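You operate a simulated robot arm through the tools that you are given. There is no shell and no other tool. Be economical: measure what you need, move in short steps, check, and stop when the job is done.

You are at the controls of a simulated robot arm. One attempt, no reset.

JOB
Take the large bottle marked "Rinse" from the shelf of the drip feeder and leave it in the large tray. Turn the belt speed dial to 2. Take the apple pack from the slat belt behind the gate and leave it on the slat belt between the sliding rails. Take the blue suction cup from the bench top and leave it in the brown small tray. Fetch the orange suction cup and set it on the under 200 m shelf. Put the yellow nozzle on the green tray. Put the narrow grey crate on the bench top away on the top of the shelf after post two. Turn the height dial to 170 mm. The order is free. Set down upright: apple pack, blue suction cup, orange suction cup, yellow nozzle.

Only the result counts: the job must be done as asked and must still hold three seconds after the hand-in. Knocking over, shifting, dropping, spilling or breaking anything else fails it.

ROBOT AND FRAMES
A 6-joint arm with a two-finger parallel gripper on a trunk, on a base that drives. Base frame: it is fixed to the floor where the robot stands at the start and does not move with it; the origin is under the middle of the robot, x ahead of it, y to its left, z up. Units: m, rad, N and s.
Its first joint turns from -2.897 to 2.897 rad. Places, roughly: apple pack [0.75, 2, 1.25]; belt speed dial [0.4, 0.5, 1.1]; blue suction cup (5x5x5 cm) [-6.7, -0.9, 0.9]; green tray [-6.75, 0.5, 0.75]; height dial [-6.6, 0, 0.9]; large bottle [0.5, 0, 1]; large tray [-2.75, 2.5, 0.25]; narrow grey crate (44x17x10 cm) [-6.2, -0.7, 0.9]; orange suction cup (5x5x5 cm) [-6.7, -1, 0.9]; slat belt between the sliding rails [0.8, 1.2, 1.1]; small tray [-6.25, -1, 0.75]; top of the shelf after post two (19x60 cm) [1.22, -3.58, 0.9]; under 200 m shelf [-9.2, -0.2, 1]; yellow nozzle (3x3x6 cm) [-6.7, -0.8, 0.9]. Payload 3.43 kg.
The TCP is the grasp point between the finger pads, 0.034 m short of the fingertips. In the tool frame z runs along the fingers and y along their closing line. Largest opening 0.128 m; finger width 0.024, thickness 0.012; the body of the gripper, 0.048 by 0.13 m, starts 0.096 m behind the TCP.
Orientation is that of the tool frame in the base frame, as a unit quaternion [w, x, y, z]. With the fingers straight down and closing along the base's y, the tool's x points along the base's -x, its y along +y and its z along -z.

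CONTROLS
- The arm moves only by the tool servo_tool. Its argument "deltas" is a list of rows, each an object of numbers (a shift or turn left out is 0, a gripper value left out holds the last): "dx", "dy", "dz": the shift along the tool's x, y, z in m; "ax", "ay", "az": the turn, a rotation vector about the tool's x, y, z in rad; "hand": the finger opening in m, from 0 to 0.128. In form: [{"dx": .., "dy": .., "dz": .., "ax": .., "ay": .., "az": .., "hand": ..}, ...]. A call has 1 to 8 rows; each row shifts and turns the commanded pose from where the row before left it, along the tool's axes as they then stand. A row lasts 0.2 s, in which the tool goes at most 0.05 m and 0.15 rad; a call with a longer step from one row to the next is refused whole, and so is a gripper value outside its range. A pose out of reach is approached as far as the arm can. The call stops where the force on the tool passes 40 N (or 10 N more than at its start, if that is more) or the arm is blocked; 0.2 s more then pass. Each finger travels about 0.153 m/s and halts on what it meets, pressing with about 36 N; the grip force reading is that of the motor and also rises with nothing between the fingers. The clock runs only during rows and for 0.2 s after the last one: add rows that do not move to give the fingers time. The reply holds the time, the measured pose of the TCP, the force on the tool along the base axes, the opening and the grip force, in the units named above and with some noise, with the torque about the TCP (base axes, N m) and any sound that the robot's microphone picked up, and new pictures: "pictures" is both (left out), scene, wrist or none.
- Cameras (640 x 400 px; columns grow to the right, rows downward): "scene" is now at [0.172, 0.2254, 1.2289]; the picture's right is [0.06, -1.00, 0.00], its down [-0.28, -0.02, -0.96] and it looks along [0.96, 0.06, -0.28] (base axes); focal length 214 px, centre (320, 200). "wrist" rides on the gripper at [0.076, -0.011, -0.16] in the tool frame; the picture's right is [0.15, 0.99, 0.00], its down [-0.88, 0.13, -0.46] and it looks along [-0.45, 0.07, 0.89] (tool axes); focal length 234 px, centre (320, 200). There is no depth. A picture from a camera that has moved, and an enlarged one, comes with that camera's place and axes in the base frame and with its lens.
- roll_base(legs): drives the robot by 1 to 6 legs, each [ahead, left, turn to the left] in m, m and rad, along the robot's own axes; the way and the turn of a leg run together, so that a leg with both is an arc; at most 1.5 m and 3.142 rad a leg. The arm and the cameras ride along, it lands a little off, and it stops where it bumps. It gives what a move gives, and a new picture of the scene camera.
- pan_tilt(pan, tilt): turns the head with the scene camera to pan (to the left, within 2.496 rad either way) and tilt (down, from -0.506 to 1.204), counted from straight ahead of the robot. It gives what a move gives, and a new picture of the scene camera.
- close_up(camera, box): a new picture of the part [left, top, right, bottom] of that camera's present view, enlarged. No time passes.
- sign_off(): hands the job in; it is judged then, once.

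Work in short steps. Places have to be worked out from the pictures, the camera data and where the tool is seen: move nearer, look again, correct. Check each grasp and each placing, and mend what went wrong. You have 207 turns and 260 pictures in all, those below and enlarged ones among them. Open the gripper and draw the arm clear of the work before you hand the job in, unless the task says otherwise; then end with one line.

The tools are called after "Call:" as a command line: name --argument value ..., lists and objects as JSON in quotes. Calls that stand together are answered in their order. servo_tool: Moves the arm, as the interface text tells. Its arguments: {"type":"object","properties":{"deltas":{"type":"array"},"pictures":{"type":"string","enum":["both","scene","wrist","none"]}},"required":["deltas"]} The other tools are called the same way: roll_base (legs) drives the base; pan_tilt (pan, tilt) turns the head that bears the scene camera; close_up (camera, box) takes an enlarged picture of a part of a camera's view; sign_off () hands the job in.

At the start:

```text
time: 0.0
ee_pos: [0.45, 0.1455, 1.149]
tool_rot: [-0.001, 0.0, 1.0, 0.001]
force: [-0.1, 0.6, 0.7]
wrist_torque: [-0.03, -0.02, -0.02]
finger_gap: 0.128
grasp_force: 0.1
robot x, y, heading: [-0.0019, -0.0002, 0.007]
head pan, tilt: [0.063, 0.286]
```

scene: 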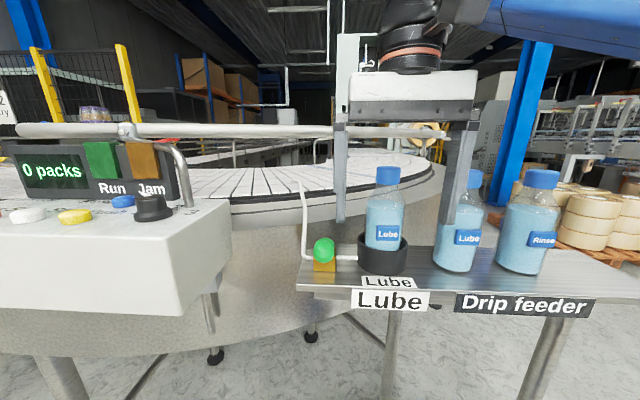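
wrist: 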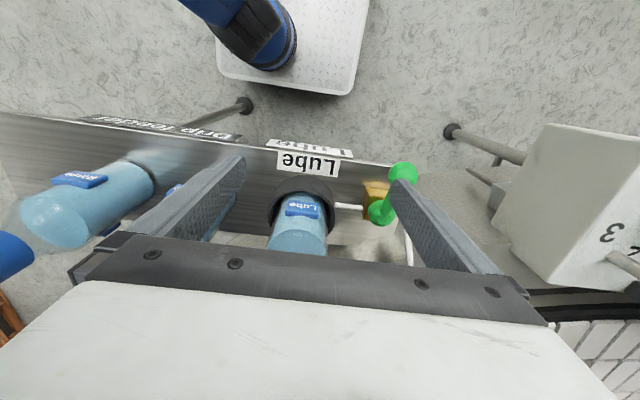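

The Rinse bottle seems to stand near [0.55, -0.12], on a shelf at about z 1.0. I'll enlarge the bottles and the control box to read their details.

Call:
close_up --camera "scene" --box '[340, 140, 640, 330]'

Call:
pan_tilt --pan 0.9 --tilt 0.35

```text
2.11 times, centred on (490, 235) of scene
camera zoom: at [0.172, 0.2254, 1.2289], right [0.06, -1.0, 0.0], down [-0.28, -0.02, -0.96], along [0.96, 0.06, -0.28], focal length 452 px, centre (-38, 126)
```

zoom: 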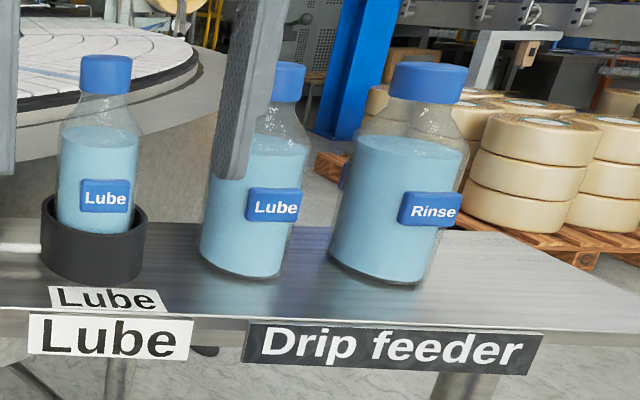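

```text
time: 1.2
ee_pos: [0.4496, 0.1453, 1.1505]
tool_rot: [0.0, 0.0, 1.0, 0.0]
force: [-0.4, -0.5, -0.5]
wrist_torque: [0.0, 0.01, 0.0]
finger_gap: 0.1281
grasp_force: 0.0
robot x, y, heading: [0.0006, -0.0022, -0.0]
head pan, tilt: [0.901, 0.351]
camera scene: at [0.1367, 0.2925, 1.2228], right [0.78, -0.62, 0.0], down [-0.21, -0.27, -0.94], along [0.58, 0.74, -0.34], focal length 214 px, centre (320, 200)
```

scene: 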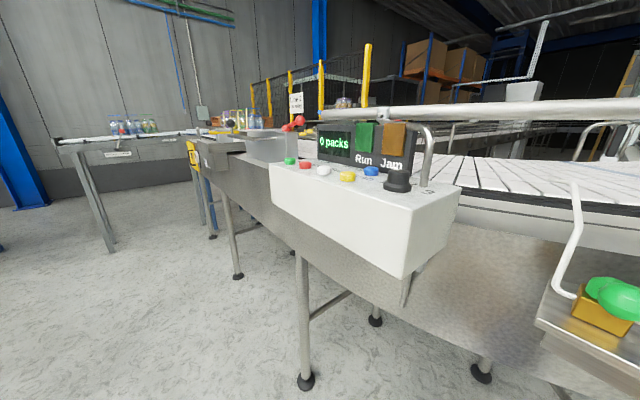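

The black knob at the end of the control box must be the belt speed dial. I'll zoom in on it, and on the gate area further along the belt.

Call:
close_up --camera "scene" --box '[300, 110, 480, 222]'

Call:
close_up --camera "scene" --box '[180, 60, 380, 185]'

Call:
close_up --camera "wrist" --box '[480, 130, 640, 300]'

```text
3.56 times, centred on (390, 166) of scene
camera zoom: at [0.1367, 0.2925, 1.2228], right [0.78, -0.62, 0.0], down [-0.21, -0.27, -0.94], along [0.58, 0.74, -0.34], focal length 763 px, centre (71, 321)
```

zoom: 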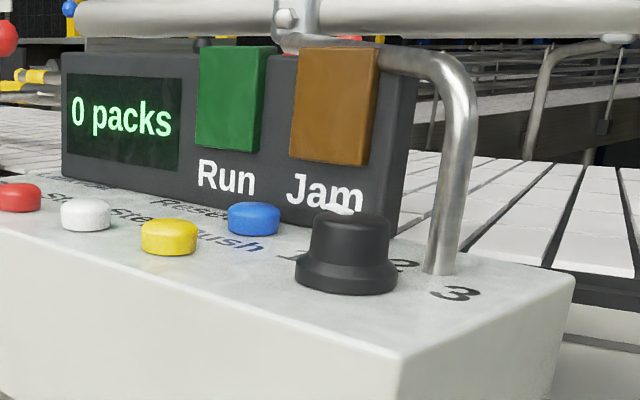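

```text
3.20 times, centred on (280, 122) of scene
camera zoom: at [0.1367, 0.2925, 1.2228], right [0.78, -0.62, 0.0], down [-0.21, -0.27, -0.94], along [0.58, 0.74, -0.34], focal length 686 px, centre (448, 448)
```

zoom: 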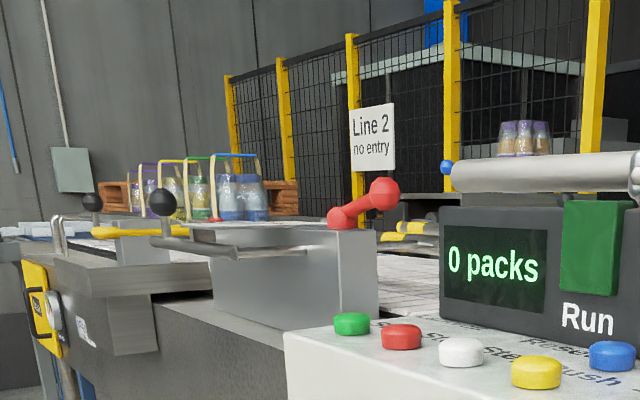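

```text
2.35 times, centred on (560, 215) of wrist
camera zoom: at [0.3742, 0.1338, 1.3099], right [-0.15, 0.99, 0.0], down [0.88, 0.13, 0.46], along [0.45, 0.07, -0.89], focal length 551 px, centre (-245, 165)
```

zoom: 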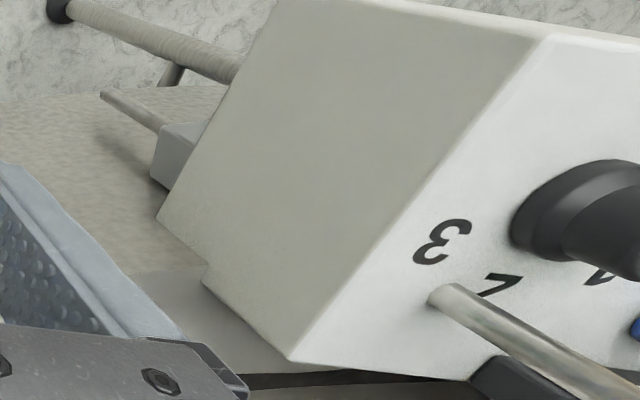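

The dial is at about [0.445, 0.48, 1.12]. I'll raise the tool and move it left above the dial to look straight down.

Call:
servo_tool --deltas '[{"dz": -0.05}, {"dz": -0.05}, {"dz": -0.05}, {"dy": 0.05}, {"dy": 0.05}, {"dy": 0.05}, {"dy": 0.05}, {"dy": 0.05}]' --pictures "both"

```text
time: 3.0
ee_pos: [0.4557, 0.3903, 1.1607]
tool_rot: [0.0, 0.002, 1.0, -0.004]
force: [-3.0, -39.1, -10.1]
wrist_torque: [-2.02, -0.01, 0.61]
finger_gap: 0.1057
grasp_force: 0.2
out of reach, approached as far as the arm can: row 1, 2, 3
robot x, y, heading: [0.0008, 0.0004, 0.0]
head pan, tilt: [0.901, 0.351]
stopped in row 8: the force on the tool passed its limit at 52 N (the readings are from after the stop); the commanded pose is now the measured one
camera scene: at [0.137, 0.2901, 1.2232], right [0.78, -0.62, 0.0], down [-0.21, -0.27, -0.94], along [0.58, 0.74, -0.34], focal length 214 px, centre (320, 200)
camera wrist: at [0.3806, 0.3807, 1.3211], right [-0.14, 0.99, -0.01], down [0.88, 0.13, 0.45], along [0.45, 0.06, -0.89], focal length 234 px, centre (320, 200)
```

scene: 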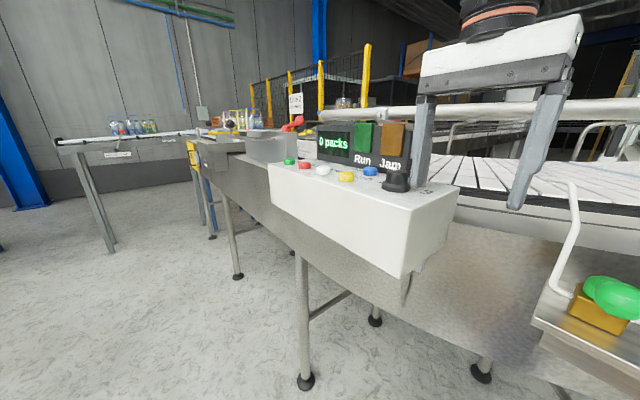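
wrist: 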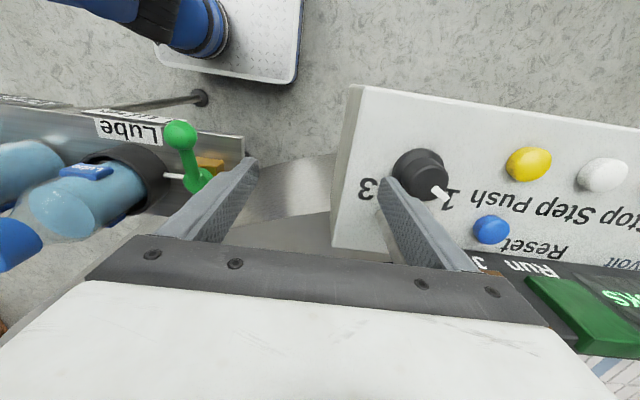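

The right finger touched the handle post by the dial, and the tool can't go higher this close to the trunk. I'll move off to the right, then drive the base back for more reach.

Call:
servo_tool --deltas '[{"dy": -0.04, "hand": 0.128}, {"dy": -0.04}, {}]' --pictures "none"

Call:
roll_base --legs '[[-0.3, 0, 0], [0, 0.3, 0]]'

```text
time: 3.8
ee_pos: [0.4555, 0.3151, 1.1589]
tool_rot: [0.0, 0.001, 1.0, -0.003]
force: [0.1, -0.8, -0.1]
wrist_torque: [-0.02, 0.03, 0.02]
finger_gap: 0.1282
grasp_force: 0.0
robot x, y, heading: [0.0013, -0.0011, -0.004]
head pan, tilt: [0.901, 0.351]
```

```text
time: 7.5
ee_pos: [0.1616, 0.6134, 1.1588]
tool_rot: [-0.001, 0.003, 1.0, -0.003]
force: [-0.1, 0.4, 0.6]
wrist_torque: [-0.02, -0.02, -0.01]
finger_gap: 0.1278
grasp_force: 0.1
robot x, y, heading: [-0.2947, 0.2997, -0.006]
head pan, tilt: [0.901, 0.351]
camera scene: at [-0.1564, 0.593, 1.2228], right [0.78, -0.63, 0.0], down [-0.22, -0.27, -0.94], along [0.59, 0.73, -0.34], focal length 214 px, centre (320, 200)
```

scene: 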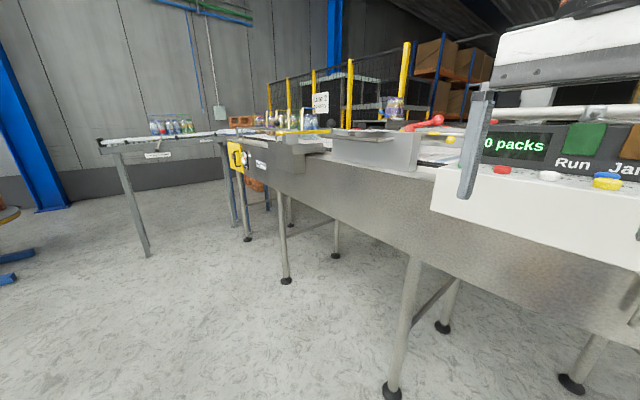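

Now the dial lies about 0.75 m from the robot's axis. I'll move forward and up to hover over it, and aim the head there too.

Call:
servo_tool --deltas '[{"dz": -0.03, "dx": -0.02}, {"dz": -0.04, "dx": -0.03}, {"dz": -0.04, "dx": -0.03}, {"dy": -0.04, "dx": -0.03}, {"dy": -0.04, "dx": -0.03}, {"dy": -0.04, "dx": -0.03}]' --pictures "wrist"

Call:
pan_tilt --pan 0.2 --tilt 0.4

```text
time: 8.9
ee_pos: [0.3297, 0.4891, 1.1705]
tool_rot: [0.002, 0.003, 1.0, -0.002]
force: [1.0, -0.2, -0.6]
wrist_torque: [0.0, -0.03, 0.02]
finger_gap: 0.1276
grasp_force: 0.1
out of reach, approached as far as the arm can: row 1, 2, 3, 4
robot x, y, heading: [-0.2963, 0.2989, -0.009]
head pan, tilt: [0.901, 0.351]
camera wrist: at [0.2531, 0.4776, 1.3312], right [-0.14, 0.99, 0.0], down [0.88, 0.13, 0.46], along [0.45, 0.06, -0.89], focal length 234 px, centre (320, 200)
```

wrist: 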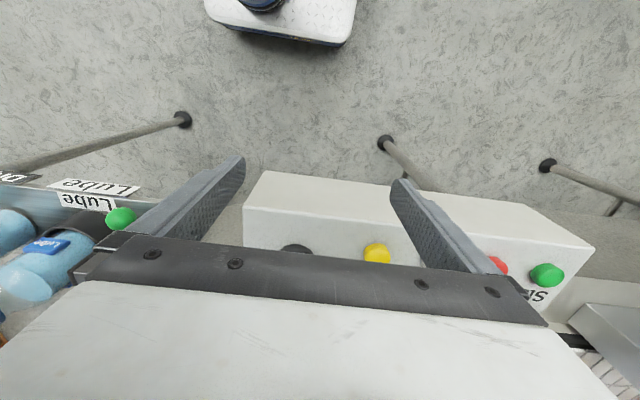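

```text
time: 9.9
ee_pos: [0.3305, 0.4881, 1.1713]
tool_rot: [0.001, 0.003, 1.0, -0.002]
force: [0.0, -0.4, -0.1]
wrist_torque: [-0.01, 0.0, -0.02]
finger_gap: 0.1279
grasp_force: 0.0
robot x, y, heading: [-0.2964, 0.3004, -0.005]
head pan, tilt: [0.201, 0.4]
camera scene: at [-0.1238, 0.5383, 1.2183], right [0.19, -0.98, 0.0], down [-0.38, -0.08, -0.92], along [0.9, 0.18, -0.39], focal length 214 px, centre (320, 200)
```

scene: 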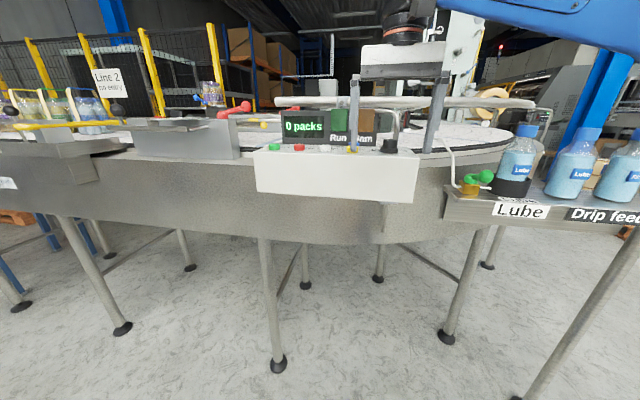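

I'll test whether the tool can rise here, now it is further out.

Call:
servo_tool --deltas '[{"dz": -0.04}, {"dz": -0.04}]' --pictures "none"

```text
time: 10.6
ee_pos: [0.3303, 0.4873, 1.1712]
tool_rot: [0.002, 0.004, 1.0, -0.002]
force: [0.1, -0.3, 0.0]
wrist_torque: [-0.01, -0.01, 0.02]
finger_gap: 0.1279
grasp_force: 0.1
out of reach, approached as far as the arm can: row 1, 2
robot x, y, heading: [-0.2942, 0.3037, -0.008]
head pan, tilt: [0.201, 0.4]
```

Vertical-tool height tops out at about 1.17, so I need exact dial geometry. I'll zoom in on the dial from the scene camera.

Call:
close_up --camera "scene" --box '[310, 80, 470, 180]'

Call:
close_up --camera "wrist" --box '[200, 150, 480, 325]'

```text
4.00 times, centred on (390, 130) of scene
camera zoom: at [-0.1238, 0.5382, 1.2183], right [0.19, -0.98, 0.0], down [-0.38, -0.08, -0.92], along [0.9, 0.18, -0.39], focal length 858 px, centre (40, 480)
```

zoom: 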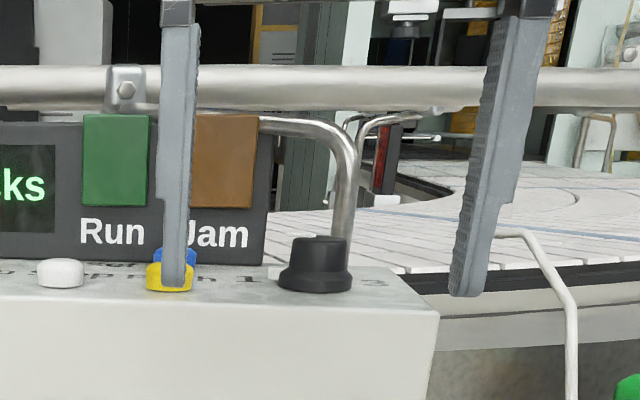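

```text
2.29 times, centred on (340, 238) of wrist
camera zoom: at [0.2531, 0.4776, 1.3312], right [-0.14, 0.99, 0.0], down [0.88, 0.13, 0.46], along [0.45, 0.06, -0.89], focal length 535 px, centre (274, 114)
```

zoom: 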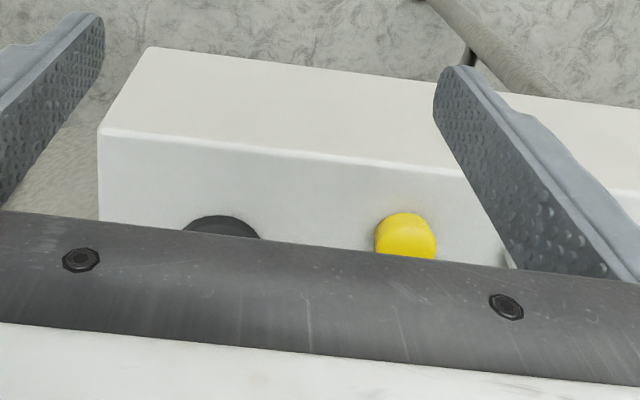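

The dial centre is about [0.44, 0.476], its top at z≈1.148 and the panel at ≈1.118; the pointer is at 1. I'll narrow the fingers to 85 mm so they miss the yellow button, then slide forward so they straddle the knob.

Call:
servo_tool --deltas '[{"dy": -0.011, "dz": 0.006, "hand": 0.085}, {}, {"dx": -0.03}, {"dx": -0.03}, {"dx": -0.03}]' --pictures "wrist"

Call:
close_up --camera "scene" --box '[310, 80, 470, 180]'

```text
time: 11.8
ee_pos: [0.4202, 0.4761, 1.165]
tool_rot: [0.002, 0.004, 1.0, -0.001]
force: [-0.8, 0.2, 1.3]
wrist_torque: [0.03, -0.01, 0.02]
finger_gap: 0.0853
grasp_force: 0.0
robot x, y, heading: [-0.3001, 0.3, -0.004]
head pan, tilt: [0.201, 0.4]
camera wrist: at [0.3435, 0.4652, 1.3251], right [-0.14, 0.99, 0.0], down [0.88, 0.13, 0.46], along [0.45, 0.06, -0.89], focal length 234 px, centre (320, 200)
```

wrist: 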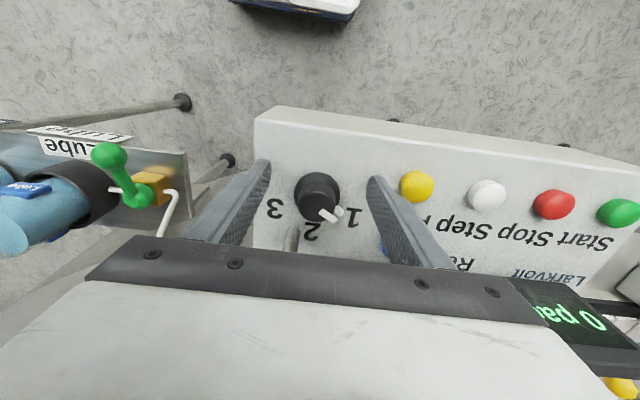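

```text
4.00 times, centred on (390, 130) of scene
camera zoom: at [-0.1242, 0.5381, 1.2183], right [0.19, -0.98, 0.0], down [-0.38, -0.08, -0.92], along [0.9, 0.18, -0.39], focal length 858 px, centre (40, 480)
```

zoom: 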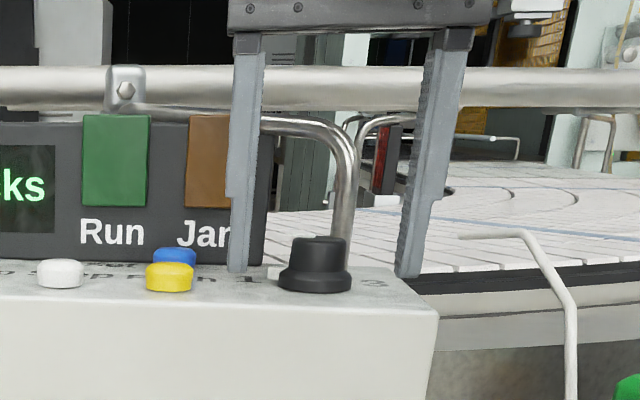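

The knob centre is [0.424, 0.476], with labels 1/2/3 at about +45°, 0° and -45° from +x and the pointer at 1. I'll turn the open gripper by about 22° first and then close on the knob.

Call:
servo_tool --deltas '[{"dx": -0.004, "az": -0.13}, {"az": -0.13}, {"az": -0.13}, {"hand": 0.0}, {"hand": 0.0}, {"hand": 0.0}]' --pictures "wrist"

```text
time: 12.8
ee_pos: [0.4249, 0.4686, 1.1662]
tool_rot: [0.003, -0.187, 0.982, -0.004]
force: [2.1, -17.4, 2.2]
wrist_torque: [-0.32, 0.28, -0.25]
finger_gap: 0.0321
grasp_force: 35.8
robot x, y, heading: [-0.2927, 0.3056, -0.005]
head pan, tilt: [0.201, 0.4]
stopped in row 5: the force on the tool passed its limit at 53 N (the readings are from after the stop); the commanded pose is now the measured one
camera wrist: at [0.3571, 0.4322, 1.3261], right [-0.5, 0.87, -0.01], down [0.77, 0.45, 0.46], along [0.4, 0.22, -0.89], focal length 234 px, centre (320, 200)
```

wrist: 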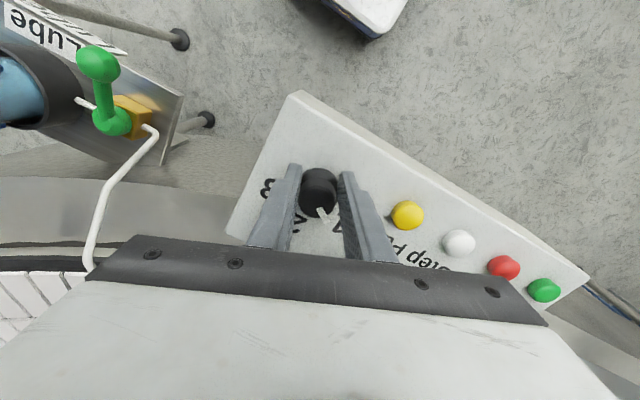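

The knob is gripped (32 mm). Now I turn +0.785 rad about the tool z, clockwise seen from above, towards 2.

Call:
servo_tool --deltas '[{"az": 0.13}, {"az": 0.13}, {"az": 0.13}, {"az": 0.13}, {"az": 0.13}, {"az": 0.135}]' --pictures "wrist"

```text
time: 13.7
ee_pos: [0.4231, 0.4756, 1.1651]
tool_rot: [0.005, 0.026, 1.0, -0.001]
force: [-6.4, 10.7, 0.7]
wrist_torque: [0.48, 0.17, 0.15]
finger_gap: 0.0316
grasp_force: 45.3
robot x, y, heading: [-0.2988, 0.3012, -0.006]
head pan, tilt: [0.201, 0.4]
stopped in row 4: the force on the tool passed its limit at 44 N (the readings are from after the stop); the commanded pose is now the measured one
camera wrist: at [0.3451, 0.4691, 1.3257], right [-0.1, 1.0, 0.0], down [0.88, 0.09, 0.46], along [0.46, 0.04, -0.89], focal length 234 px, centre (320, 200)
```

wrist: 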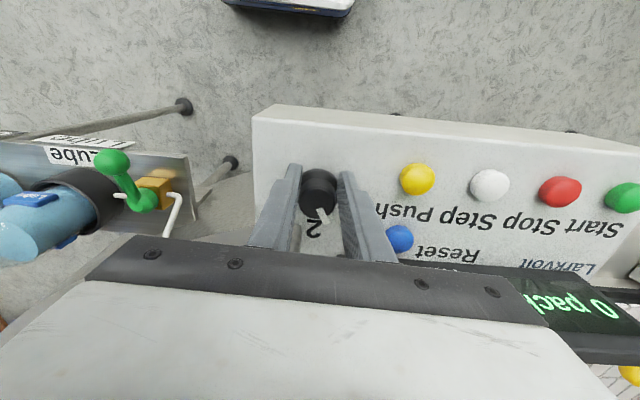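

It turned about 0.43 rad before the force stop, with the grip still good. I'll continue the remaining 0.35 rad in smaller steps.

Call:
servo_tool --deltas '[{"az": 0.07}, {"az": 0.07}, {"az": 0.07}, {"az": 0.07}, {"az": 0.075}]' --pictures "none"

Call:
close_up --camera "wrist" --box '[220, 100, 450, 250]'

```text
time: 14.4
ee_pos: [0.4236, 0.4798, 1.1661]
tool_rot: [0.004, 0.103, 0.995, 0.001]
force: [-5.1, 11.3, -0.8]
wrist_torque: [0.56, 0.23, 0.17]
finger_gap: 0.0311
grasp_force: 45.1
robot x, y, heading: [-0.2952, 0.3005, -0.004]
head pan, tilt: [0.201, 0.4]
stopped in row 3: the force on the tool passed its limit at 41 N (the readings are from after the stop); the commanded pose is now the measured one
```

```text
2.67 times, centred on (335, 175) of wrist
camera zoom: at [0.3448, 0.4831, 1.3256], right [0.06, 1.0, 0.0], down [0.88, -0.05, 0.46], along [0.46, -0.03, -0.89], focal length 624 px, centre (280, 267)
```

zoom: 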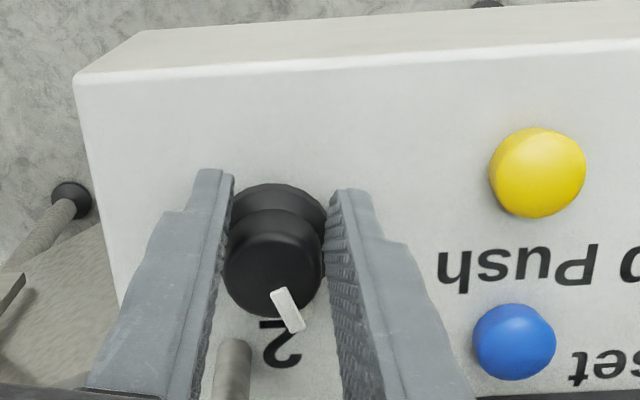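

The pointer is about 20° short of 2, and its grip holds. I'll keep turning.

Call:
servo_tool --deltas '[{"az": 0.06}, {"az": 0.06}, {"az": 0.06}, {"az": 0.06}, {"az": 0.06}]' --pictures "none"

Call:
close_up --camera "wrist" --box '[220, 100, 450, 250]'

```text
time: 15.2
ee_pos: [0.4221, 0.4822, 1.167]
tool_rot: [0.005, 0.181, 0.984, 0.003]
force: [-9.1, 15.3, -3.6]
wrist_torque: [0.37, 0.47, 0.18]
finger_gap: 0.0298
grasp_force: 44.7
robot x, y, heading: [-0.2963, 0.3007, -0.001]
head pan, tilt: [0.201, 0.4]
stopped in row 3: the force on the tool passed its limit at 42 N (the readings are from after the stop); the commanded pose is now the measured one
```

```text
2.67 times, centred on (335, 175) of wrist
camera zoom: at [0.3462, 0.4977, 1.3259], right [0.21, 0.98, 0.01], down [0.87, -0.19, 0.46], along [0.45, -0.09, -0.89], focal length 624 px, centre (280, 267)
```

zoom: 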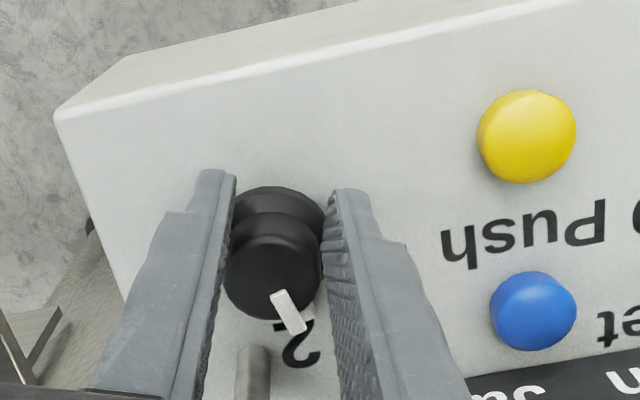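

The pointer follows the gripper; about 13° remain. I'll turn about 0.2 rad more.

Call:
servo_tool --deltas '[{"az": 0.05}, {"az": 0.05}, {"az": 0.05}, {"az": 0.05}]' --pictures "none"

Call:
close_up --camera "wrist" --box '[220, 100, 450, 250]'

```text
time: 15.9
ee_pos: [0.4227, 0.4845, 1.1661]
tool_rot: [0.004, 0.232, 0.973, 0.004]
force: [-10.1, 15.1, -2.1]
wrist_torque: [0.55, 0.43, 0.14]
finger_gap: 0.029
grasp_force: 44.1
robot x, y, heading: [-0.2938, 0.3015, -0.005]
head pan, tilt: [0.201, 0.4]
stopped in row 3: the force on the tool passed its limit at 43 N (the readings are from after the stop); the commanded pose is now the measured one
```

```text
2.67 times, centred on (335, 175) of wrist
camera zoom: at [0.3481, 0.5071, 1.3262], right [0.31, 0.95, 0.01], down [0.84, -0.28, 0.46], along [0.44, -0.14, -0.89], focal length 624 px, centre (280, 267)
```

zoom: 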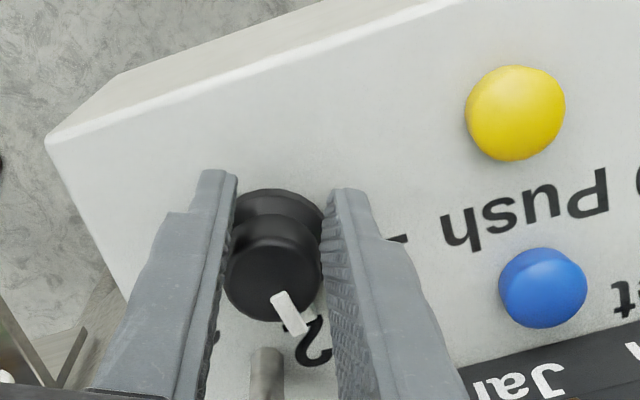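

About 7° more is needed. One more small turn, then I'll release and look.

Call:
servo_tool --deltas '[{"az": 0.05}, {"az": 0.05}, {"az": 0.04}]' --pictures "none"

Call:
servo_tool --deltas '[{"hand": 0.085}, {"hand": 0.085}, {"hand": 0.085}]' --pictures "none"

Call:
close_up --camera "wrist" --box '[220, 100, 450, 250]'

```text
time: 16.6
ee_pos: [0.4227, 0.4866, 1.1662]
tool_rot: [0.005, 0.286, 0.958, 0.006]
force: [-7.9, 14.9, -1.1]
wrist_torque: [0.57, 0.57, 0.17]
finger_gap: 0.028
grasp_force: 44.6
robot x, y, heading: [-0.2958, 0.305, -0.001]
head pan, tilt: [0.201, 0.4]
stopped in row 3: the force on the tool passed its limit at 42 N (the readings are from after the stop); the commanded pose is now the measured one
```

```text
time: 17.4
ee_pos: [0.4239, 0.4843, 1.1666]
tool_rot: [0.004, 0.288, 0.958, 0.005]
force: [0.0, 0.4, -0.8]
wrist_torque: [0.02, 0.03, 0.01]
finger_gap: 0.0852
grasp_force: 0.1
robot x, y, heading: [-0.2959, 0.3046, -0.003]
head pan, tilt: [0.201, 0.4]
```

```text
2.67 times, centred on (335, 175) of wrist
camera zoom: at [0.3523, 0.5152, 1.3263], right [0.42, 0.91, 0.01], down [0.8, -0.38, 0.46], along [0.42, -0.18, -0.89], focal length 624 px, centre (280, 267)
```

zoom: 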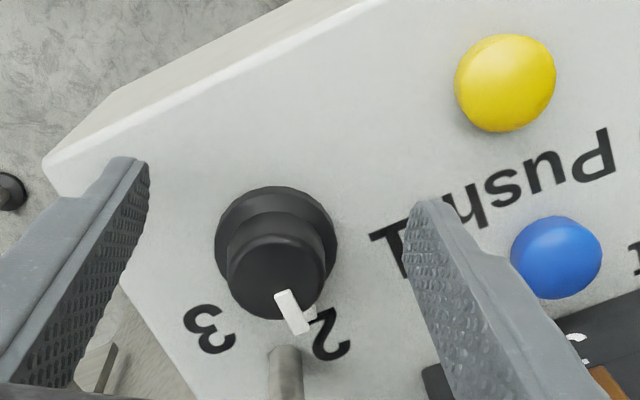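

The pointer now aims at 2, within a couple of degrees. I'll back straight out and unrotate the gripper.

Call:
servo_tool --deltas '[{"dx": 0.033, "dy": -0.022}, {"dx": 0.033, "dy": -0.022}, {"dx": 0.033, "dy": -0.022}, {"az": -0.145}, {"az": -0.145}, {"az": -0.145}, {"az": -0.145}]' --pictures "wrist"

Call:
pan_tilt --pan 1.0 --tilt 0.3

```text
time: 19.0
ee_pos: [0.3059, 0.4833, 1.1658]
tool_rot: [0.006, 0.0, 1.0, 0.004]
force: [-0.1, 0.1, 0.2]
wrist_torque: [-0.02, -0.01, 0.02]
finger_gap: 0.0851
grasp_force: 0.1
robot x, y, heading: [-0.2944, 0.3048, -0.008]
head pan, tilt: [0.201, 0.4]
camera wrist: at [0.2273, 0.4714, 1.3243], right [-0.15, 0.99, 0.01], down [0.87, 0.13, 0.47], along [0.46, 0.07, -0.88], focal length 234 px, centre (320, 200)
```

wrist: 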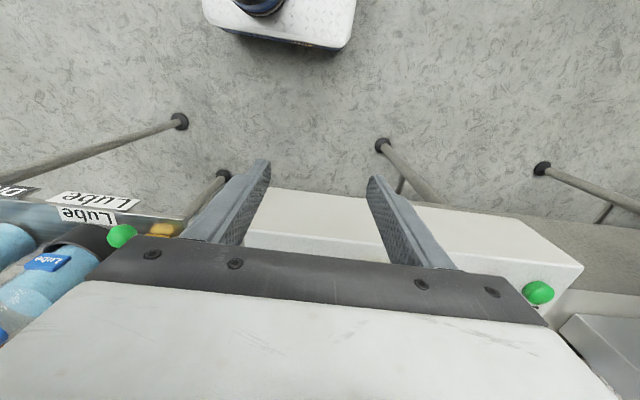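

```text
time: 20.1
ee_pos: [0.3053, 0.4835, 1.1654]
tool_rot: [0.007, 0.001, 1.0, 0.004]
force: [0.6, -0.6, 0.6]
wrist_torque: [-0.04, 0.01, 0.01]
finger_gap: 0.0849
grasp_force: 0.1
robot x, y, heading: [-0.295, 0.2992, -0.004]
head pan, tilt: [1.0, 0.3]
camera scene: at [-0.1644, 0.6008, 1.2275], right [0.84, -0.54, 0.0], down [-0.16, -0.25, -0.96], along [0.52, 0.8, -0.3], focal length 214 px, centre (320, 200)
```

scene: 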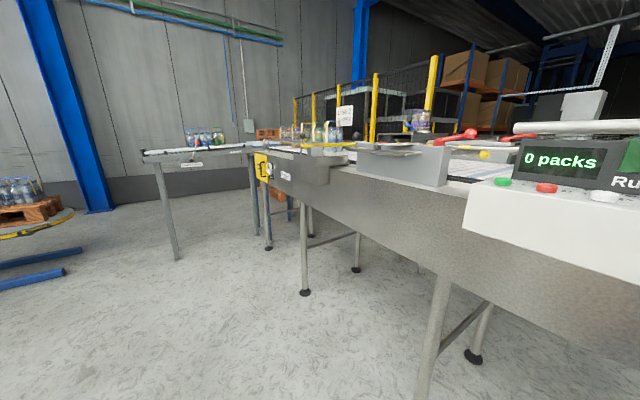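

Next is the apple pack. I'll back off a bit, drive left to y≈1.6, and look at the gate and the packs.

Call:
roll_base --legs '[[-0.2, 0, 0], [0, 1.3, 0]]'

Call:
pan_tilt --pan 0.3 --tilt 0.2

```text
time: 27.9
ee_pos: [0.0923, 1.7889, 1.1645]
tool_rot: [0.006, -0.008, 1.0, 0.004]
force: [1.0, 0.2, -0.1]
wrist_torque: [0.0, 0.0, 0.0]
finger_gap: 0.0849
grasp_force: 0.0
robot x, y, heading: [-0.5051, 1.5997, 0.014]
head pan, tilt: [1.0, 0.3]
camera scene: at [-0.3783, 1.8989, 1.2275], right [0.85, -0.53, 0.0], down [-0.16, -0.25, -0.96], along [0.5, 0.81, -0.3], focal length 214 px, centre (320, 200)
```

scene: 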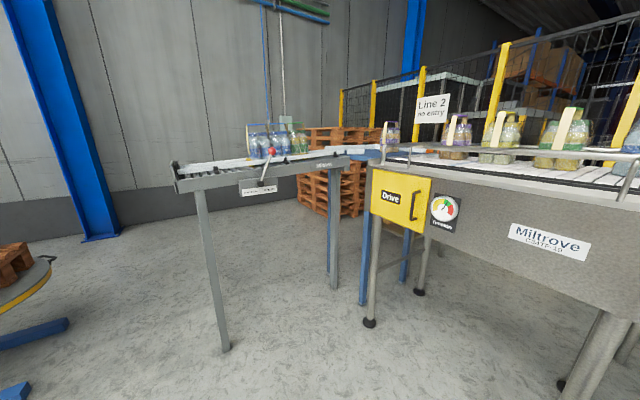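

```text
time: 28.9
ee_pos: [0.0933, 1.7902, 1.165]
tool_rot: [0.006, -0.007, 1.0, 0.004]
force: [0.0, 0.2, 0.6]
wrist_torque: [0.02, 0.0, 0.03]
finger_gap: 0.085
grasp_force: 0.1
robot x, y, heading: [-0.5052, 1.602, 0.015]
head pan, tilt: [0.3, 0.201]
camera scene: at [-0.339, 1.8485, 1.2368], right [0.31, -0.95, 0.0], down [-0.19, -0.06, -0.98], along [0.93, 0.3, -0.2], focal length 214 px, centre (320, 200)
```

scene: 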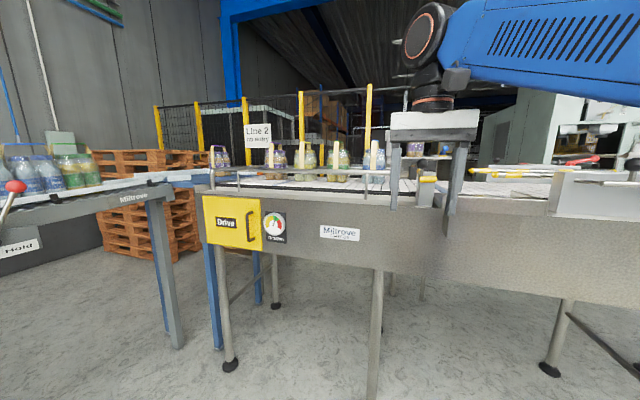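

Call:
close_up --camera "scene" --box '[200, 110, 400, 235]'

Call:
close_up --camera "scene" --box '[340, 110, 540, 235]'

Call:
pan_tilt --pan -0.4 --tilt 0.25

```text
3.20 times, centred on (300, 172) of scene
camera zoom: at [-0.339, 1.8485, 1.2368], right [0.31, -0.95, 0.0], down [-0.19, -0.06, -0.98], along [0.93, 0.3, -0.2], focal length 686 px, centre (384, 288)
```

zoom: 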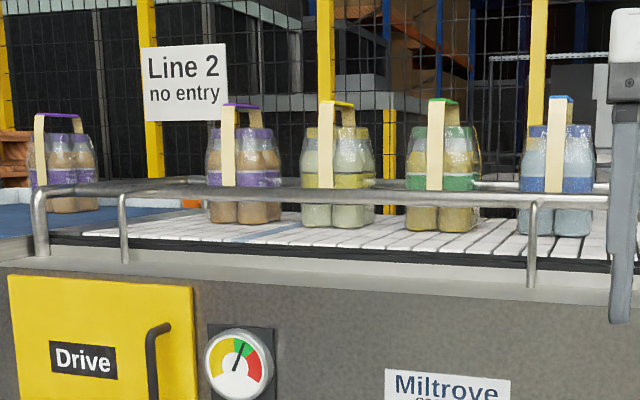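

```text
3.20 times, centred on (440, 172) of scene
camera zoom: at [-0.339, 1.8485, 1.2368], right [0.31, -0.95, 0.0], down [-0.19, -0.06, -0.98], along [0.93, 0.3, -0.2], focal length 686 px, centre (-64, 288)
```

zoom: 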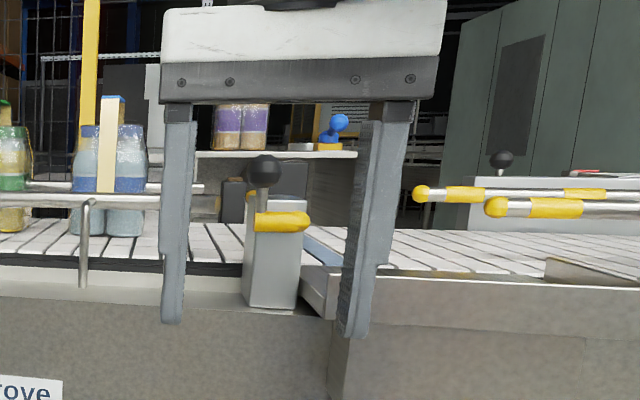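

```text
time: 30.0
ee_pos: [0.0935, 1.7923, 1.1652]
tool_rot: [0.006, -0.007, 1.0, 0.004]
force: [0.8, -0.3, 0.3]
wrist_torque: [0.01, 0.0, -0.02]
finger_gap: 0.085
grasp_force: 0.1
robot x, y, heading: [-0.5014, 1.5992, 0.01]
head pan, tilt: [-0.4, 0.25]
camera scene: at [-0.3411, 1.7846, 1.2323], right [-0.38, -0.93, 0.0], down [-0.23, 0.09, -0.97], along [0.9, -0.36, -0.25], focal length 214 px, centre (320, 200)
```

scene: 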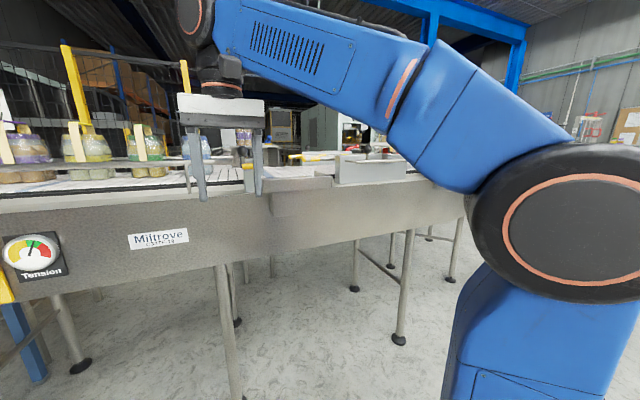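

The candidates are four packs with purple, yellow, green and blue lids. I'll get closer for labels that tell which is apple.

Call:
roll_base --legs '[[0.0, 0.45, 0]]'

Call:
pan_tilt --pan 0.0 --tilt 0.15

Call:
close_up --camera "scene" --box '[180, 120, 380, 245]'

```text
time: 32.7
ee_pos: [0.0864, 2.2414, 1.1656]
tool_rot: [0.006, -0.008, 1.0, 0.005]
force: [0.4, -0.1, 0.0]
wrist_torque: [-0.03, 0.03, -0.02]
finger_gap: 0.0848
grasp_force: 0.0
robot x, y, heading: [-0.5099, 2.0512, 0.013]
head pan, tilt: [-0.4, 0.25]
camera scene: at [-0.3476, 2.2366, 1.2323], right [-0.38, -0.93, 0.0], down [-0.23, 0.09, -0.97], along [0.9, -0.36, -0.25], focal length 214 px, centre (320, 200)
```

scene: 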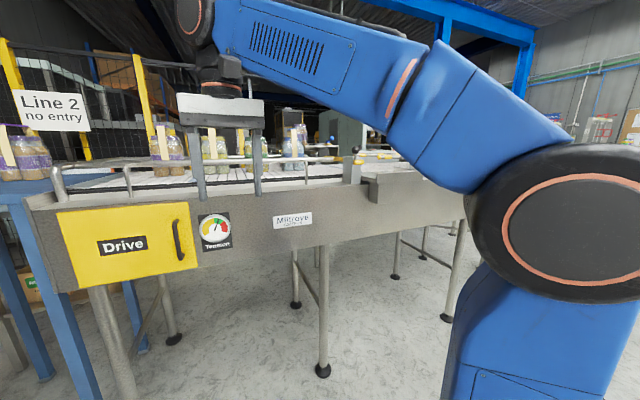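

```text
time: 33.6
ee_pos: [0.0878, 2.2432, 1.1649]
tool_rot: [0.006, -0.008, 1.0, 0.004]
force: [-0.8, -0.1, 0.2]
wrist_torque: [-0.02, 0.02, -0.02]
finger_gap: 0.0849
grasp_force: 0.1
robot x, y, heading: [-0.5111, 2.0488, 0.014]
head pan, tilt: [0.0, 0.15]
camera scene: at [-0.3415, 2.2729, 1.2415], right [0.01, -1.0, 0.0], down [-0.15, 0.0, -0.99], along [0.99, 0.01, -0.15], focal length 214 px, centre (320, 200)
```

scene: 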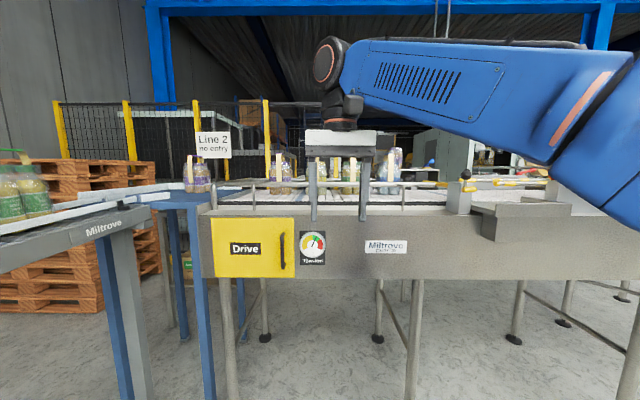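

```text
3.20 times, centred on (280, 182) of scene
camera zoom: at [-0.3415, 2.2729, 1.2415], right [0.01, -1.0, 0.0], down [-0.15, 0.0, -0.99], along [0.99, 0.01, -0.15], focal length 686 px, centre (448, 256)
```

zoom: 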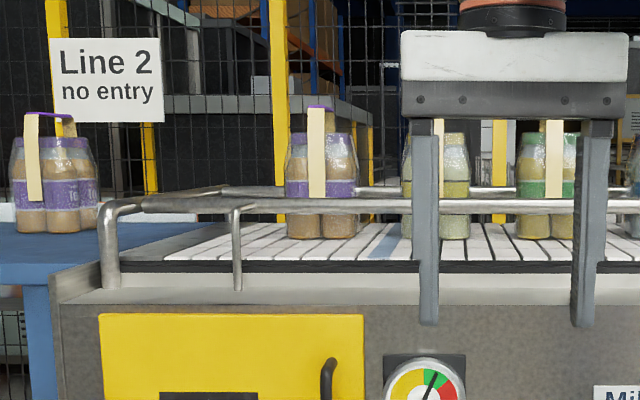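

The bottle labels have some text, so I'll zoom harder.

Call:
close_up --camera "scene" --box '[340, 140, 420, 190]'

Call:
close_up --camera "scene" --box '[0, 140, 80, 225]'

Call:
close_up --camera "scene" --box '[175, 140, 295, 200]'

```text
8.00 times, centred on (380, 165) of scene
camera zoom: at [-0.3415, 2.2729, 1.2415], right [0.01, -1.0, 0.0], down [-0.15, 0.0, -0.99], along [0.99, 0.01, -0.15], focal length 1716 px, centre (-160, 480)
```

zoom: 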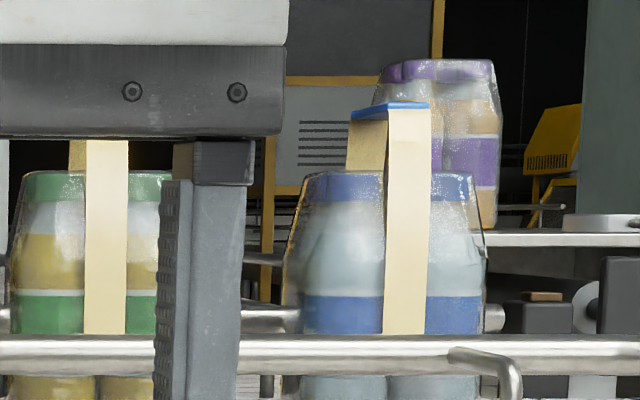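

```text
4.71 times, centred on (40, 182) of scene
camera zoom: at [-0.3415, 2.2729, 1.2415], right [0.01, -1.0, 0.0], down [-0.15, 0.0, -0.99], along [0.99, 0.01, -0.15], focal length 1009 px, centre (1638, 282)
```

zoom: 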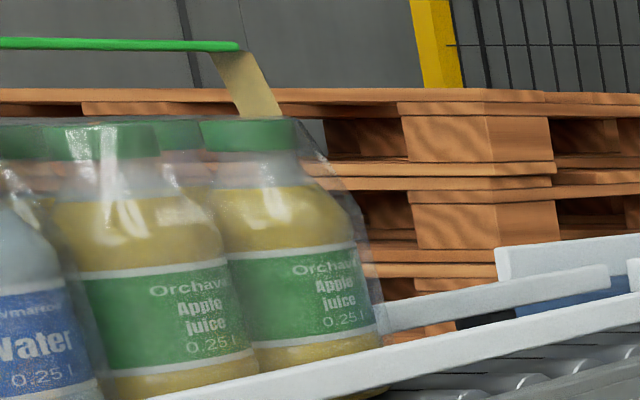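

```text
5.33 times, centred on (235, 170) of scene
camera zoom: at [-0.3415, 2.2729, 1.2415], right [0.01, -1.0, 0.0], down [-0.15, 0.0, -0.99], along [0.99, 0.01, -0.15], focal length 1144 px, centre (773, 360)
```

zoom: 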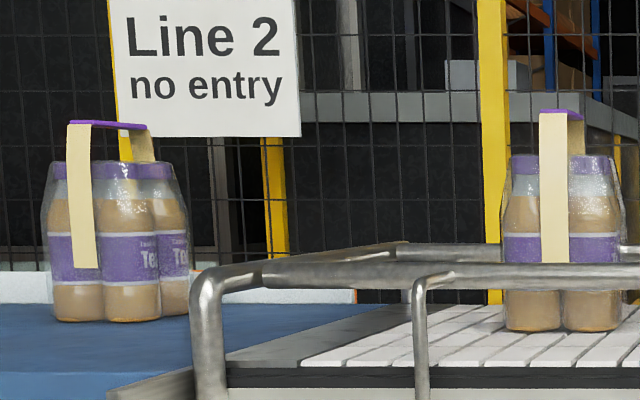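

Green is Apple Juice, so the target is the green-lidded pack at about [0.8, 2.11], with its handle top near z 1.31. I'll extend the arm outward and test how high the vertical tool can go.

Call:
servo_tool --deltas '[{"dx": -0.05}, {"dx": -0.05}, {"dx": -0.05}, {"dx": -0.05}, {"dz": -0.05}, {"dz": -0.05}, {"dz": -0.05}, {"dz": -0.05}]' --pictures "none"

```text
time: 35.4
ee_pos: [0.2584, 2.2307, 1.1653]
tool_rot: [0.01, -0.008, 1.0, 0.006]
force: [0.6, 0.5, 0.4]
wrist_torque: [0.01, 0.0, 0.01]
finger_gap: 0.085
grasp_force: 0.1
out of reach, approached as far as the arm can: row 4, 5, 6, 7, 8
robot x, y, heading: [-0.5093, 2.0542, 0.012]
head pan, tilt: [0.0, 0.15]
```

With the tool vertical, z≈1.17 is the limit. I'll try pitching the tool forward, which should lower the wrist and let the fingertips go higher.

Call:
servo_tool --deltas '[{"dx": 0.05}, {"ay": -0.15}, {"ay": -0.15}, {"ay": -0.15}, {"ay": -0.15}, {"ay": -0.15}, {"dx": -0.027, "dz": -0.029}, {"dx": -0.027, "dz": -0.029}]' --pictures "both"

```text
time: 37.2
ee_pos: [0.206, 2.2281, 1.2437]
tool_rot: [0.372, -0.006, 0.928, 0.007]
force: [0.3, 0.3, 0.4]
wrist_torque: [0.0, -0.01, 0.01]
finger_gap: 0.0852
grasp_force: 0.0
robot x, y, heading: [-0.5092, 2.0465, 0.013]
head pan, tilt: [0.0, 0.15]
camera scene: at [-0.3415, 2.2729, 1.2415], right [0.01, -1.0, 0.0], down [-0.15, 0.0, -0.99], along [0.99, 0.01, -0.15], focal length 214 px, centre (320, 200)
camera wrist: at [0.0401, 2.2138, 1.3077], right [-0.12, 0.99, -0.09], down [0.32, 0.13, 0.94], along [0.94, 0.08, -0.33], focal length 234 px, centre (320, 200)
```

scene: 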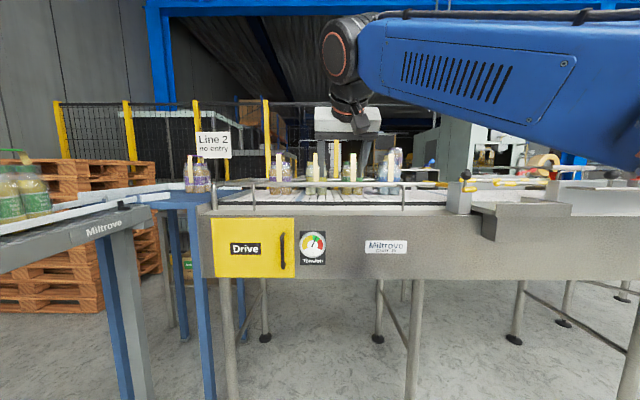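
wrist: 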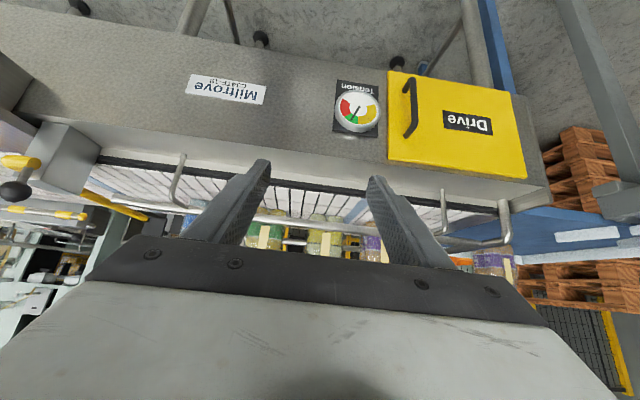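

Pitched tools reach higher. I'll raise to z≈1.35, pitch more, centre in y on the green pack, then drive forward.

Call:
servo_tool --deltas '[{"dx": -0.03, "dz": -0.033}, {"dx": -0.03, "dz": -0.033}, {"ay": -0.15}, {"ay": -0.15}, {"dy": -0.04}, {"dy": -0.04}, {"dy": -0.038}]' --pictures "none"

```text
time: 38.8
ee_pos: [0.2047, 2.1079, 1.3327]
tool_rot: [0.506, -0.005, 0.862, 0.008]
force: [0.5, 0.9, 0.1]
wrist_torque: [0.01, 0.01, 0.02]
finger_gap: 0.0851
grasp_force: 0.0
robot x, y, heading: [-0.5084, 2.0502, 0.019]
head pan, tilt: [0.0, 0.15]
```

Call:
roll_base --legs '[[0.3, 0, -0.015]]'

Call:
servo_tool --deltas '[{}]' --pictures "wrist"

```text
time: 40.9
ee_pos: [0.5119, 2.1021, 1.3322]
tool_rot: [0.506, 0.0, 0.862, 0.005]
force: [-0.2, 0.5, 0.6]
wrist_torque: [0.03, -0.01, -0.02]
finger_gap: 0.0851
grasp_force: 0.0
robot x, y, heading: [-0.202, 2.0585, 0.005]
head pan, tilt: [0.0, 0.15]
camera scene: at [-0.0319, 2.2736, 1.2415], right [0.0, -1.0, 0.0], down [-0.15, 0.0, -0.99], along [0.99, 0.0, -0.15], focal length 214 px, centre (320, 200)
```

scene: 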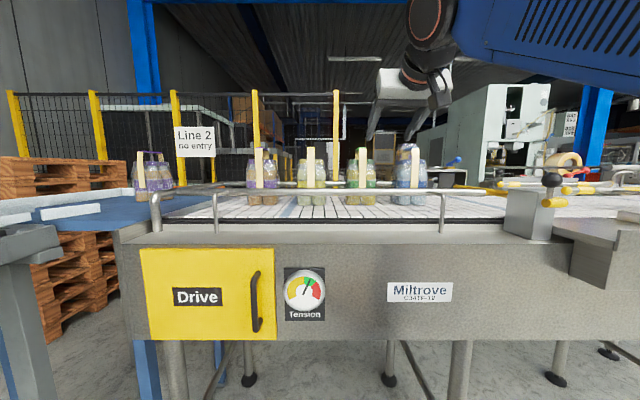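

```text
time: 41.3
ee_pos: [0.5123, 2.1025, 1.3314]
tool_rot: [0.506, 0.0, 0.863, 0.005]
force: [-0.2, 0.5, -0.4]
wrist_torque: [0.02, 0.04, 0.03]
finger_gap: 0.0851
grasp_force: 0.1
robot x, y, heading: [-0.2003, 2.0539, 0.001]
head pan, tilt: [0.0, 0.15]
camera wrist: at [0.3358, 2.0906, 1.3441], right [-0.08, 0.99, -0.12], down [0.03, 0.12, 0.99], along [1.0, 0.07, -0.04], focal length 234 px, centre (320, 200)
```

wrist: 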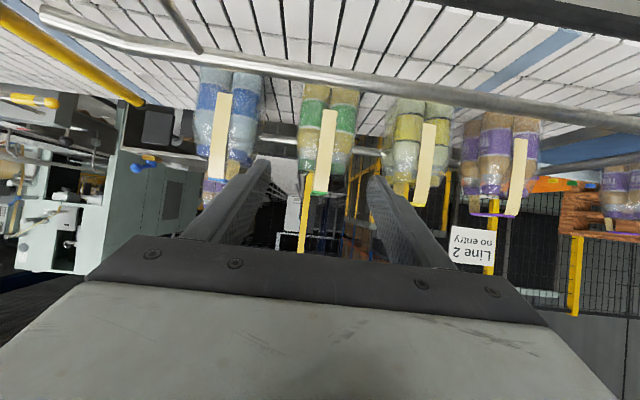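

The handle's front is at about [0.775, 2.119], its top at z≈1.305, and the bar runs along x. I'll flatten the tool, narrow the gap and advance to just short of the handle.

Call:
servo_tool --deltas '[{"ay": -0.15, "hand": 0.075}, {"ay": -0.15}, {"dy": 0.0165}, {"dz": 0.049, "dx": -0.0105}, {"dz": 0.049, "dx": -0.0105}, {"dz": 0.049, "dx": -0.0105}, {"dx": 0.03, "dz": 0.0065}]' --pictures "both"

```text
refused: row 4 steps farther than a row can; nothing moved
```

Call:
servo_tool --deltas '[{"ay": -0.15, "hand": 0.075}, {"ay": -0.15}, {"dy": 0.0165}, {"dz": 0.047, "dx": -0.01}, {"dz": 0.047, "dx": -0.01}, {"dz": 0.047, "dx": -0.01}, {"dx": 0.03, "dz": 0.0065}]' --pictures "both"

```text
time: 42.9
ee_pos: [0.6569, 2.1205, 1.3021]
tool_rot: [0.629, 0.001, 0.777, 0.005]
force: [0.2, -0.3, -0.5]
wrist_torque: [-0.01, -0.01, -0.02]
finger_gap: 0.0751
grasp_force: 0.0
robot x, y, heading: [-0.2026, 2.0528, 0.009]
head pan, tilt: [0.0, 0.15]
camera scene: at [-0.032, 2.2736, 1.2415], right [0.0, -1.0, 0.0], down [-0.15, 0.0, -0.99], along [0.99, 0.0, -0.15], focal length 214 px, centre (320, 200)
camera wrist: at [0.4851, 2.1094, 1.2608], right [-0.03, 0.99, -0.13], down [-0.26, 0.12, 0.96], along [0.96, 0.07, 0.26], focal length 234 px, centre (320, 200)
```

scene: 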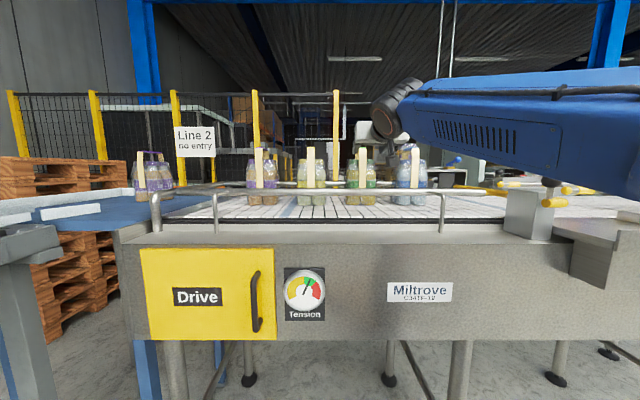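
wrist: 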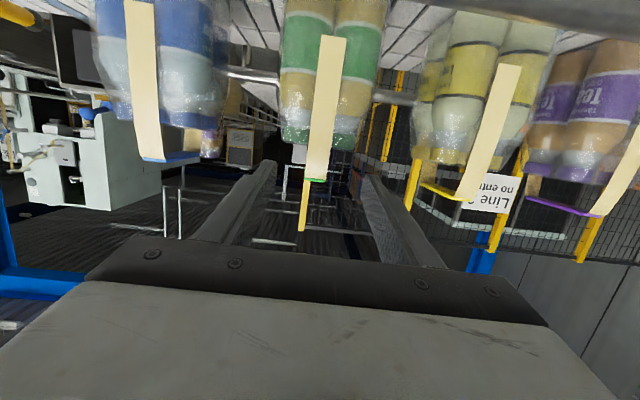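

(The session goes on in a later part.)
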